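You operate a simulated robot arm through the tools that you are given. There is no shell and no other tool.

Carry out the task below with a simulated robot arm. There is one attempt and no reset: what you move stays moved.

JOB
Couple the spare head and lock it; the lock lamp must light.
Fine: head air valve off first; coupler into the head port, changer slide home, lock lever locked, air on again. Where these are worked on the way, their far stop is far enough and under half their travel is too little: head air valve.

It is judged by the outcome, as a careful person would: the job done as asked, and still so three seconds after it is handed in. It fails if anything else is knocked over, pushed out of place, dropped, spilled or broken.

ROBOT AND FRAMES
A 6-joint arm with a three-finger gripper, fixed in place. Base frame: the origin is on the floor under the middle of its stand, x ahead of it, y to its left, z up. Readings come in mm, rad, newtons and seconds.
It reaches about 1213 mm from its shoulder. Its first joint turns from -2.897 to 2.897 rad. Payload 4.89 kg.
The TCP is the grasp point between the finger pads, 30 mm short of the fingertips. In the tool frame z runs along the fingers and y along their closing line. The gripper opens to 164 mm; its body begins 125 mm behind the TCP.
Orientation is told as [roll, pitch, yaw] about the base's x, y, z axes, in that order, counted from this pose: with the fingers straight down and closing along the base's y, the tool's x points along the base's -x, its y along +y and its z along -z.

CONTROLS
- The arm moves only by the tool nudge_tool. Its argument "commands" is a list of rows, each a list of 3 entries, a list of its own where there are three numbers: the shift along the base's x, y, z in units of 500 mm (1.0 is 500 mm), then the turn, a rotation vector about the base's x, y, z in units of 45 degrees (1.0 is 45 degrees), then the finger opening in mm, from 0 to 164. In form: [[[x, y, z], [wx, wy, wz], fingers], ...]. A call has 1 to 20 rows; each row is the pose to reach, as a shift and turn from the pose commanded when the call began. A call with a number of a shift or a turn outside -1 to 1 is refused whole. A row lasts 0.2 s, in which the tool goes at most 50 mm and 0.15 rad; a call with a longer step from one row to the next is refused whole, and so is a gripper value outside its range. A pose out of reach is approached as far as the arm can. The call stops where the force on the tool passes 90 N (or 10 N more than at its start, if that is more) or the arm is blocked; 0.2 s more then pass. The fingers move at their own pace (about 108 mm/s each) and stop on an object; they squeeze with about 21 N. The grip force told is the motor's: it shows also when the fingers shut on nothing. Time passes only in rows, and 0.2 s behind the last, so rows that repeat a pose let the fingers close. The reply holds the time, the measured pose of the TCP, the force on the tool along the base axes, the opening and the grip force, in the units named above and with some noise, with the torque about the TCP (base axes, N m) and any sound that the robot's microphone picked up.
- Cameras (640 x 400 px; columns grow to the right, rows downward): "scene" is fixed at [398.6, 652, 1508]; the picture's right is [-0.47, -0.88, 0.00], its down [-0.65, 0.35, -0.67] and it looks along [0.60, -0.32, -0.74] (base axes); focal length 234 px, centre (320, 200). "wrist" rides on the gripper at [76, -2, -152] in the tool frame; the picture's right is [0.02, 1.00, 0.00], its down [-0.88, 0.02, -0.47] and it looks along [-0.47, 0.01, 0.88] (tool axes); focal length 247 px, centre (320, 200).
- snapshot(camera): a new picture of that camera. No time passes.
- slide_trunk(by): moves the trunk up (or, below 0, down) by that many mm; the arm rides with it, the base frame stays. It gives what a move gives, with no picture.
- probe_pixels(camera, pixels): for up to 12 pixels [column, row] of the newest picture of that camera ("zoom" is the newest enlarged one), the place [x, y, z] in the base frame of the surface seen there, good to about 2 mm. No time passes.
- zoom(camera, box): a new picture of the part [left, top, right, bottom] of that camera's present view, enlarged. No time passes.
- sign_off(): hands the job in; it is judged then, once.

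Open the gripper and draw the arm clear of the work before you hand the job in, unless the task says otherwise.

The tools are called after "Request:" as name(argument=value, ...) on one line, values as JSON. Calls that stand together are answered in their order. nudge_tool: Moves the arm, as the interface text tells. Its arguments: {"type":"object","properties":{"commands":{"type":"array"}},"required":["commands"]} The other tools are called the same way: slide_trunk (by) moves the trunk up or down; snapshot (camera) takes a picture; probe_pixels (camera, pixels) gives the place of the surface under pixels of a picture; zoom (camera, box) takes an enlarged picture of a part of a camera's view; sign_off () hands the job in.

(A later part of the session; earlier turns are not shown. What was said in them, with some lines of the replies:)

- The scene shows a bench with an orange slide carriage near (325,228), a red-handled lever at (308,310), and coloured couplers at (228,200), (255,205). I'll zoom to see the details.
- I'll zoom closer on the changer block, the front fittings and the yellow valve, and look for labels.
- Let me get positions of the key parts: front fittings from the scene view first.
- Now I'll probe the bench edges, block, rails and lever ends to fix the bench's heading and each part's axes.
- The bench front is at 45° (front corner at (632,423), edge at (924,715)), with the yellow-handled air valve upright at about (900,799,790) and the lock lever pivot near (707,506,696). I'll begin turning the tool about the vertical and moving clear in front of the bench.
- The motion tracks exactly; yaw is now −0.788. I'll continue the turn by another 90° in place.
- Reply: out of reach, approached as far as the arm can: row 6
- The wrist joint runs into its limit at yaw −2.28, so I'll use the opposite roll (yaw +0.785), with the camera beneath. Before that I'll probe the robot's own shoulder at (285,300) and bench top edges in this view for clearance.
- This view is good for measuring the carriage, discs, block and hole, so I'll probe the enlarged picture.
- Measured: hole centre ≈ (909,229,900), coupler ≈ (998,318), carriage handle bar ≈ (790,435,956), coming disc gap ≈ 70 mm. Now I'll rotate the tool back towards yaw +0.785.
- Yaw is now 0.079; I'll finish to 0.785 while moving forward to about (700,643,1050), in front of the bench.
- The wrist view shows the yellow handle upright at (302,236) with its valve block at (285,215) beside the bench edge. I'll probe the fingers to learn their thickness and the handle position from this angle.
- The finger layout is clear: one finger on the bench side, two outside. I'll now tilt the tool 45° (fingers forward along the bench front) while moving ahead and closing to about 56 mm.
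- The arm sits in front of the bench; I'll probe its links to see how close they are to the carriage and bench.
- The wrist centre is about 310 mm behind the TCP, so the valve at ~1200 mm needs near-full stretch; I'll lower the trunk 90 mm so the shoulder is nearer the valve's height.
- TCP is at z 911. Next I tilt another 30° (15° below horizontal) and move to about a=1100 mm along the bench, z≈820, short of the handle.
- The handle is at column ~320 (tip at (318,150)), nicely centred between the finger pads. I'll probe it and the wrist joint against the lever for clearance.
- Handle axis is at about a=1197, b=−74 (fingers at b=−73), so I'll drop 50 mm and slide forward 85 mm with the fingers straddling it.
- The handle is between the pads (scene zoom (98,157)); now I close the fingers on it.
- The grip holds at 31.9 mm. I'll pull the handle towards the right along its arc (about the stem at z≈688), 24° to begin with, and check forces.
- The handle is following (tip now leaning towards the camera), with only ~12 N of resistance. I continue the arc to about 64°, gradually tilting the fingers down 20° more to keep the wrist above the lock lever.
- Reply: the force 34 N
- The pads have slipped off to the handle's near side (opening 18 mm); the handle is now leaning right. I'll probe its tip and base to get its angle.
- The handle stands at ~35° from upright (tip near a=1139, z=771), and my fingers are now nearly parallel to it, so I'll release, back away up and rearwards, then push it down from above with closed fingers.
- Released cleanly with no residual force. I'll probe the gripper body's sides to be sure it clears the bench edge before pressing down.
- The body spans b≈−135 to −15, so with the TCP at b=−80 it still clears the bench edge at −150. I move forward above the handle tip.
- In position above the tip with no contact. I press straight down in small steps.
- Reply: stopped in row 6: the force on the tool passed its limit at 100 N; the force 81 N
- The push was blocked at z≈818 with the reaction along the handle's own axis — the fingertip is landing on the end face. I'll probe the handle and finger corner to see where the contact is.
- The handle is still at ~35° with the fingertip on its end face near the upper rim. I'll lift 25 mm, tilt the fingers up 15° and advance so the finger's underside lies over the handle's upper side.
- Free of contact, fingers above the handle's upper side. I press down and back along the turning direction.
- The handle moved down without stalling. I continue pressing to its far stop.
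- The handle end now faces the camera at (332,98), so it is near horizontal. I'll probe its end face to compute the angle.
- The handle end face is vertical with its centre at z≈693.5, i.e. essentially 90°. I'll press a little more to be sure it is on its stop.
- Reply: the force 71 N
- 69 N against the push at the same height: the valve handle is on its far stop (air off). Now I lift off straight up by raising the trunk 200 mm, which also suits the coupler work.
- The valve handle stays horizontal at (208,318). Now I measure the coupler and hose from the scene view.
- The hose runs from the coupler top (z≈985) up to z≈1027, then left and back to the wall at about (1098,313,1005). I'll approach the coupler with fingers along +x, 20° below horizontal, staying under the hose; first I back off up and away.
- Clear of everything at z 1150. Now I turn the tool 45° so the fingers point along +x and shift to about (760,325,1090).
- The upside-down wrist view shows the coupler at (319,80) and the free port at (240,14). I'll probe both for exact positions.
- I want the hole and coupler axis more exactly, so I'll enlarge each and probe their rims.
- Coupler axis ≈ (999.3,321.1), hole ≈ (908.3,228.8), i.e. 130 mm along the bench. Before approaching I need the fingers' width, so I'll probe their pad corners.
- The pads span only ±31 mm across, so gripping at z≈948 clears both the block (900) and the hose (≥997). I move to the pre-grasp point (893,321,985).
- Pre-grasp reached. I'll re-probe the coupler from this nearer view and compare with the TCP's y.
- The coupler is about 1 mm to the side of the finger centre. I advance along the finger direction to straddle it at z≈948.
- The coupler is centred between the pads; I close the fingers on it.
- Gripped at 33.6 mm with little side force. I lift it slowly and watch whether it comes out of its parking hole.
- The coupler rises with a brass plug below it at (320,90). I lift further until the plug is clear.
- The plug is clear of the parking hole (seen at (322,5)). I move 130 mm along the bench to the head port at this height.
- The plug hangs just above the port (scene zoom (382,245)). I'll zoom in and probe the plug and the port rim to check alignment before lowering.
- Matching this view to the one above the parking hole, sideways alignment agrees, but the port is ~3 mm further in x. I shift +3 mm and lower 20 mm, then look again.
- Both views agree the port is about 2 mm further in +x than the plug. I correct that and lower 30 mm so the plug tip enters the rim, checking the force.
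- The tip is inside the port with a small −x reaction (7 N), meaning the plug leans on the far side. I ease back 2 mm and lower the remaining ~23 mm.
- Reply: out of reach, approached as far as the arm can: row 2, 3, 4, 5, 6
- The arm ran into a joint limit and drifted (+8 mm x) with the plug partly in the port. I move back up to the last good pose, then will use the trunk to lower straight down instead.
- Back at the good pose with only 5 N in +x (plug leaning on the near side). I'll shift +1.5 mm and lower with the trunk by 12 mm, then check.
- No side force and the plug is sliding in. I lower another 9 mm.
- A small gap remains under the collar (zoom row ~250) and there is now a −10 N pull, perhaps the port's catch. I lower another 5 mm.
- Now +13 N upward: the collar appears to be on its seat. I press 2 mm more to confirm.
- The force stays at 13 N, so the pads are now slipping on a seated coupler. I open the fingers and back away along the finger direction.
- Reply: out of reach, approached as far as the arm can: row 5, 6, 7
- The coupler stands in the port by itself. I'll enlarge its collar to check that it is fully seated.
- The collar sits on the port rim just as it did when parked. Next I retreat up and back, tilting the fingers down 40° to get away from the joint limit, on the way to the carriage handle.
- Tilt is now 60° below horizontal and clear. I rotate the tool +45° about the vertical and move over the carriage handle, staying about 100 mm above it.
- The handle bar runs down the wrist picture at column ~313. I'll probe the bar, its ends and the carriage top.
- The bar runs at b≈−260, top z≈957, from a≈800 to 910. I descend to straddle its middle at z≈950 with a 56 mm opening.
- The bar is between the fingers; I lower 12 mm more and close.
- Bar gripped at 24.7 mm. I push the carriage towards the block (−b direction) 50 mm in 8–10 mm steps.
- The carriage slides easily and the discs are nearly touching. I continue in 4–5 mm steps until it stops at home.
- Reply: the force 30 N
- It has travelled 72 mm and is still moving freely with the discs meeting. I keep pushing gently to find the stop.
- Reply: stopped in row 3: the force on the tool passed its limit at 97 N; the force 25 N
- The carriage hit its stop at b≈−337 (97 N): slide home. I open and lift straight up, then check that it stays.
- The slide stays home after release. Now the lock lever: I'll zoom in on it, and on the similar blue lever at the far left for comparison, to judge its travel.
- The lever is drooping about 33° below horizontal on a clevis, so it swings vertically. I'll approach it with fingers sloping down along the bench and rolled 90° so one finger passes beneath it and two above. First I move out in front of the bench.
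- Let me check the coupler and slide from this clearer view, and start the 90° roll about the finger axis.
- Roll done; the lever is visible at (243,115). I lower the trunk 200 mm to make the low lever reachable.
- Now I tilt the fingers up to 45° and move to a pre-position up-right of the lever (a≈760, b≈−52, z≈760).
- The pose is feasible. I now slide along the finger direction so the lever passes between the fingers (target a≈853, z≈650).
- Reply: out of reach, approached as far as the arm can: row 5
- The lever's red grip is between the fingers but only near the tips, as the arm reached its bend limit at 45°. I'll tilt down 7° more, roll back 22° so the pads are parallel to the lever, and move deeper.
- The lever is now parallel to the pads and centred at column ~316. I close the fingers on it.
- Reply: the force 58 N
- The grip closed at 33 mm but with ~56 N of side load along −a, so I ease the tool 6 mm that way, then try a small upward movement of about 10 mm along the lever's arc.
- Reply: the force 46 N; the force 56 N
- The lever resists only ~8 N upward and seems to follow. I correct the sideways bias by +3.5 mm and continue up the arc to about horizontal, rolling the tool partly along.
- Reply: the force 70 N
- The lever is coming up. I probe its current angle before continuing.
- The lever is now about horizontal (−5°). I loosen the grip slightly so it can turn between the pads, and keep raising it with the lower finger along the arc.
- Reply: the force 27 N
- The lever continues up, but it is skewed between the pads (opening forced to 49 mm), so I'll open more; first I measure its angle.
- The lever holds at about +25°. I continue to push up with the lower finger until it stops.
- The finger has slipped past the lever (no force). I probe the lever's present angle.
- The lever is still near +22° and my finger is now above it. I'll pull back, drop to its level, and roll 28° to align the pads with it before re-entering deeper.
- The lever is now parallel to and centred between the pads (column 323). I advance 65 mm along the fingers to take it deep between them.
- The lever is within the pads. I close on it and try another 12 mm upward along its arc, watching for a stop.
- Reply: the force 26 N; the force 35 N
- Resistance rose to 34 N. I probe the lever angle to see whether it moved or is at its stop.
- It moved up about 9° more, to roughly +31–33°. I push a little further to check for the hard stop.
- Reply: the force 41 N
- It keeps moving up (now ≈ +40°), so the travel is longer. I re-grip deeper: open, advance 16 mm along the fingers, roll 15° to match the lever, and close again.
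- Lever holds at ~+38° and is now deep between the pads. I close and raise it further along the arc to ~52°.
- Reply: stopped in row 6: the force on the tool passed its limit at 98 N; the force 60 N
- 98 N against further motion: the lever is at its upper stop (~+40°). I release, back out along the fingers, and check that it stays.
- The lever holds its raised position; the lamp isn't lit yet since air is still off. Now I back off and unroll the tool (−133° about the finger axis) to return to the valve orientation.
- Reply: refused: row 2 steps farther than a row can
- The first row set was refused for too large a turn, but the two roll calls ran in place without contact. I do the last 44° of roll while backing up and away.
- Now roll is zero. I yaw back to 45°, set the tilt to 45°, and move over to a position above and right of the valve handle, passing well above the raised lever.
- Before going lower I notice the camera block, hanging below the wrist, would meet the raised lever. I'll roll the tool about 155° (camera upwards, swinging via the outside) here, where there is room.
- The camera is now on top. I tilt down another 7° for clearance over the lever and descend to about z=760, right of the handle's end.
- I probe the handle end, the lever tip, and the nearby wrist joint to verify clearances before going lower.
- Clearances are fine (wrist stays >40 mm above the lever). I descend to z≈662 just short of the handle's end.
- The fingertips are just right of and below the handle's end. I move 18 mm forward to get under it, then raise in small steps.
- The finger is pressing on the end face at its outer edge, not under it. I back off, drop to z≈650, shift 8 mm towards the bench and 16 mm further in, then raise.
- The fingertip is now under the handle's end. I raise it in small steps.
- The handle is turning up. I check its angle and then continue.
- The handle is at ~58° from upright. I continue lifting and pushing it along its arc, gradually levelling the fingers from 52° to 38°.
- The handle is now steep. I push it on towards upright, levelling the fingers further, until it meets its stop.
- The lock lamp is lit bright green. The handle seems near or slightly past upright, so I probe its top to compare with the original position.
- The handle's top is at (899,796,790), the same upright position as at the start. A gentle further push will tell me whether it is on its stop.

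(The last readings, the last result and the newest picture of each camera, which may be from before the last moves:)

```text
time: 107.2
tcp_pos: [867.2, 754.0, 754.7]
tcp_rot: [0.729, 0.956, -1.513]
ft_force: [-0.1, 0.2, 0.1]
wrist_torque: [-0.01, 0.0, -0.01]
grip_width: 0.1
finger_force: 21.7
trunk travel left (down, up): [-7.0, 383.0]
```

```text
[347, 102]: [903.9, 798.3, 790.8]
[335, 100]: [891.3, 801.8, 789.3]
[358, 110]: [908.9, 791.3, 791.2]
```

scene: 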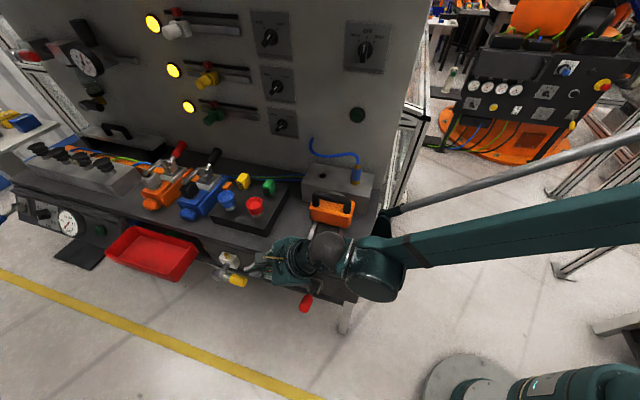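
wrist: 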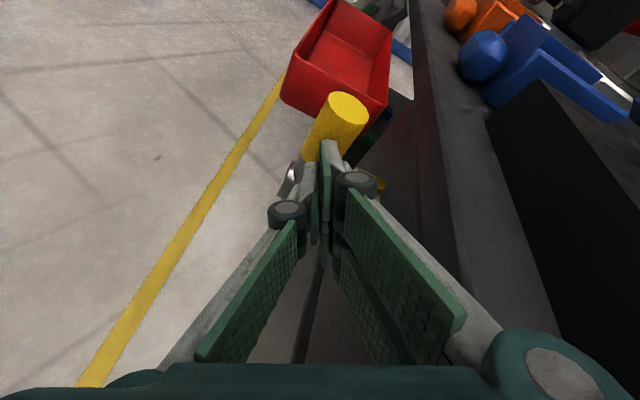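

Request:
zoom(camera="scene", box=[190, 240, 260, 290])

Request:
probe_pixels(camera="zoom", pixels=[[212, 175], [180, 185], [245, 160], [212, 150], [212, 200], [230, 245], [265, 310]])

```text
8.00 times, centred on (225, 265) of scene
```

zoom: 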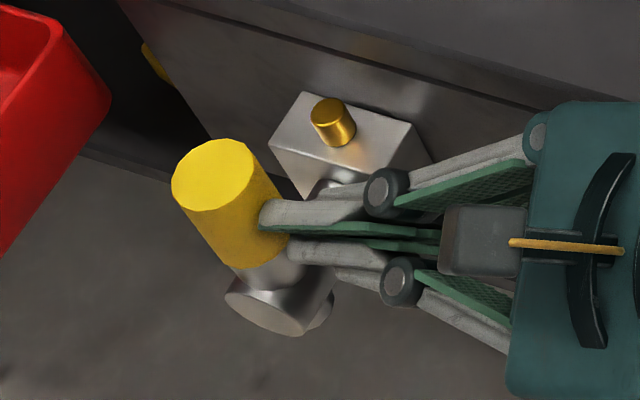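

```text
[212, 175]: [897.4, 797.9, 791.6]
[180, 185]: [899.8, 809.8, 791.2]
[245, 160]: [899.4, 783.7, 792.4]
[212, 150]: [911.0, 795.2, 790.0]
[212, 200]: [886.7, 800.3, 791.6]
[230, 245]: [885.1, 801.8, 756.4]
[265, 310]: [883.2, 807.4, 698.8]
```

The handle is upright exactly as at the start, with the lamp on. Now I withdraw: back along the fingers, then up, shifting outwards from the bench.

Request:
nudge_tool(commands=[[[-0.0297, -0.0212, 0.017], [0, 0, 0], 0], [[-0.0679, -0.0453, 0.04], [0, 0, 0], 0], [[-0.1046, -0.0651, 0.09], [0, 0, 0], 0], [[-0.1273, -0.0707, 0.16], [0, 0, 0], 0], [[-0.1414, -0.0707, 0.24], [0, 0, 0], 20], [[-0.1414, -0.0707, 0.33], [0, 0, 0], 50], [[-0.1414, -0.0707, 0.42], [0, 0, 0], 80]])

Request:
snapshot(camera="scene")

Request:
snapshot(camera="wrist")

```text
time: 108.8
tcp_pos: [794.0, 720.9, 962.9]
tcp_rot: [0.729, 0.957, -1.51]
ft_force: [0.1, 1.3, -2.0]
wrist_torque: [0.06, -0.02, 0.03]
grip_width: 80.1
finger_force: 0.1
trunk travel left (down, up): [-7.0, 383.0]
```

```text
taken
```

scene: 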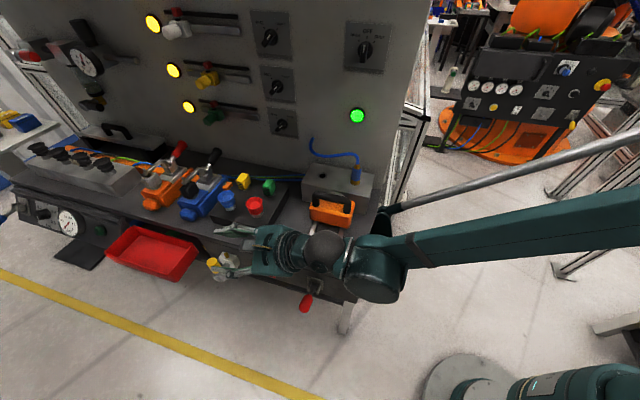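

```text
taken
```

wrist: 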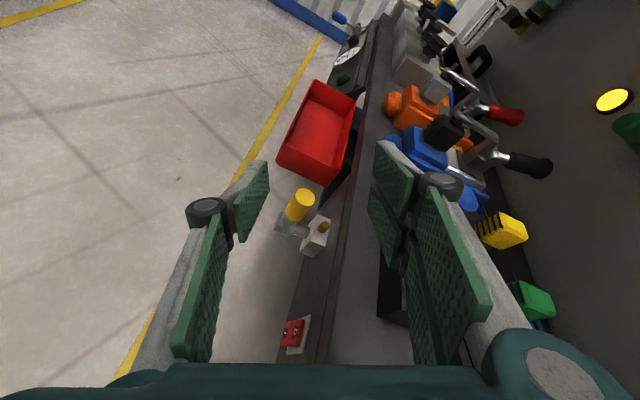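

The lamp is lit and the valve handle stands upright at (212,262). I raise the trunk 200 mm to take the whole arm clear above the bench.

Request:
slide_trunk(by=200)

Request:
nudge_tool(commands=[[[-0.05, -0.05, 0.02], [-0.08, 0.08, 0], 80], [[-0.11, -0.11, 0.04], [-0.16, 0.16, 0], 80], [[-0.17, -0.17, 0.06], [-0.24, 0.24, 0], 80], [[-0.23, -0.23, 0.08], [-0.32, 0.32, 0], 80], [[-0.29, -0.29, 0.1], [-0.4, 0.4, 0], 80], [[-0.34, -0.34, 0.1], [-0.48, 0.48, 0], 80]])

Request:
snapshot(camera="scene")

```text
time: 111.0
tcp_pos: [794.3, 720.4, 1164.5]
tcp_rot: [0.73, 0.958, -1.512]
ft_force: [1.3, 0.8, 0.4]
wrist_torque: [0.02, -0.01, -0.02]
grip_width: 80.1
finger_force: 0.1
trunk travel left (down, up): [-207.0, 183.0]
```

```text
time: 112.4
tcp_pos: [622.1, 548.4, 1213.6]
tcp_rot: [0.271, 0.534, -1.832]
ft_force: [0.5, 0.1, 0.6]
wrist_torque: [-0.05, 0.06, 0.0]
grip_width: 80.0
finger_force: 0.0
trunk travel left (down, up): [-207.0, 183.0]
```

```text
taken
```

scene: 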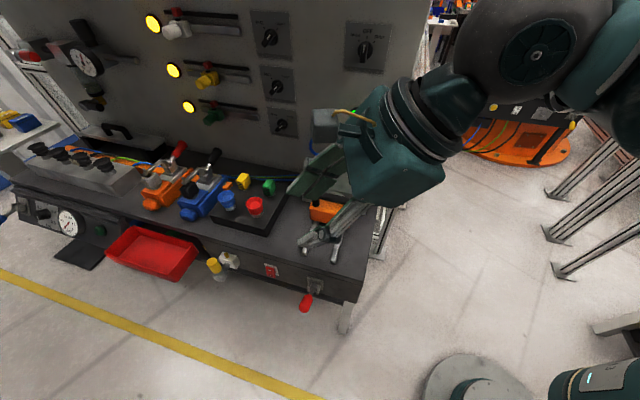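

The arm is clear but hides the lamp; I draw it further back towards the robot and check everything once more.

Request:
nudge_tool(commands=[[[-0.04, -0.06, 0], [0, 0, 0], 80], [[-0.08, -0.12, 0], [0, 0, 0], 80], [[-0.12, -0.18, 0], [0, 0, 0], 80], [[-0.16, -0.24, 0], [0, 0, 0], 80], [[-0.2, -0.3, 0], [0, 0, 0], 80], [[-0.24, -0.36, 0], [0, 0, 0], 80], [[-0.24, -0.42, 0], [0, 0, 0], 80], [[-0.24, -0.48, 0], [0, 0, 0], 80]])

Request:
snapshot(camera="scene")

Request:
zoom(camera="scene", box=[280, 90, 400, 330])

```text
time: 114.2
tcp_pos: [502.5, 309.9, 1214.9]
tcp_rot: [0.27, 0.534, -1.832]
ft_force: [0.0, 0.1, 0.3]
wrist_torque: [-0.05, -0.08, -0.01]
grip_width: 80.3
finger_force: 0.0
trunk travel left (down, up): [-207.0, 183.0]
```

```text
taken
```

scene: 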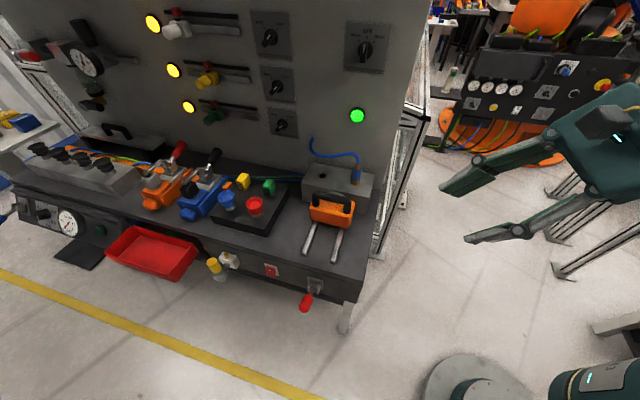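

```text
1.67 times, centred on (340, 210) of scene
```

zoom: 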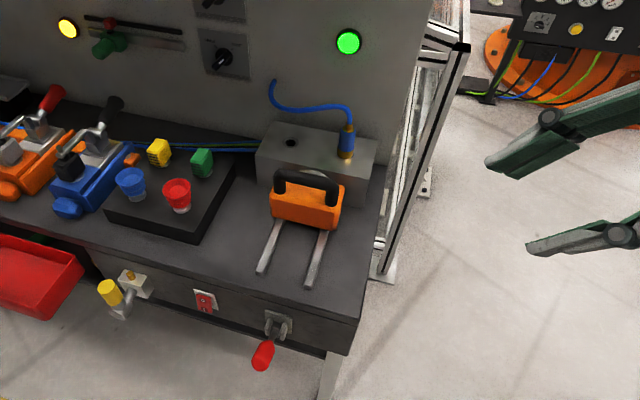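

The arm is clear and the gripper open. The lamp at (357,116) is still lit, the coupler is in the port, the slide is home, the lever is up and the air valve is upright, and nothing else looks disturbed. I hand the job in.

Request:
sign_off()

```text
The job is handed in.
```

The spare head is coupled and locked, and the lock lamp is lit green. It was still lit in the last picture, about eight seconds after I first saw it come on.

- **Air valve off:** I turned the yellow-handled valve on the bench front to its far stop before touching anything else. Nothing was labelled as the head air valve; I took it to be this one from its form and place.
- **Coupler:** It is seated in the head port, with the collar resting on the rim as it did when parked. The arm hit a joint limit and drifted about 8 mm with the plug partly in. I backed it out and finished the insertion by lowering the trunk.
- **Changer slide:** I pushed it home until it stopped at about 97 N, and it stayed there after release.
- **Lock lever:** I raised it to its upper stop, about 40° above horizontal. It stayed up through the remaining work.
- **Air back on:** The valve handle is upright again, in the same place as at the start. That is when the lamp lit.

The gripper is open and the arm is drawn back clear of the bench. I saw nothing else moved or knocked over in the final picture.
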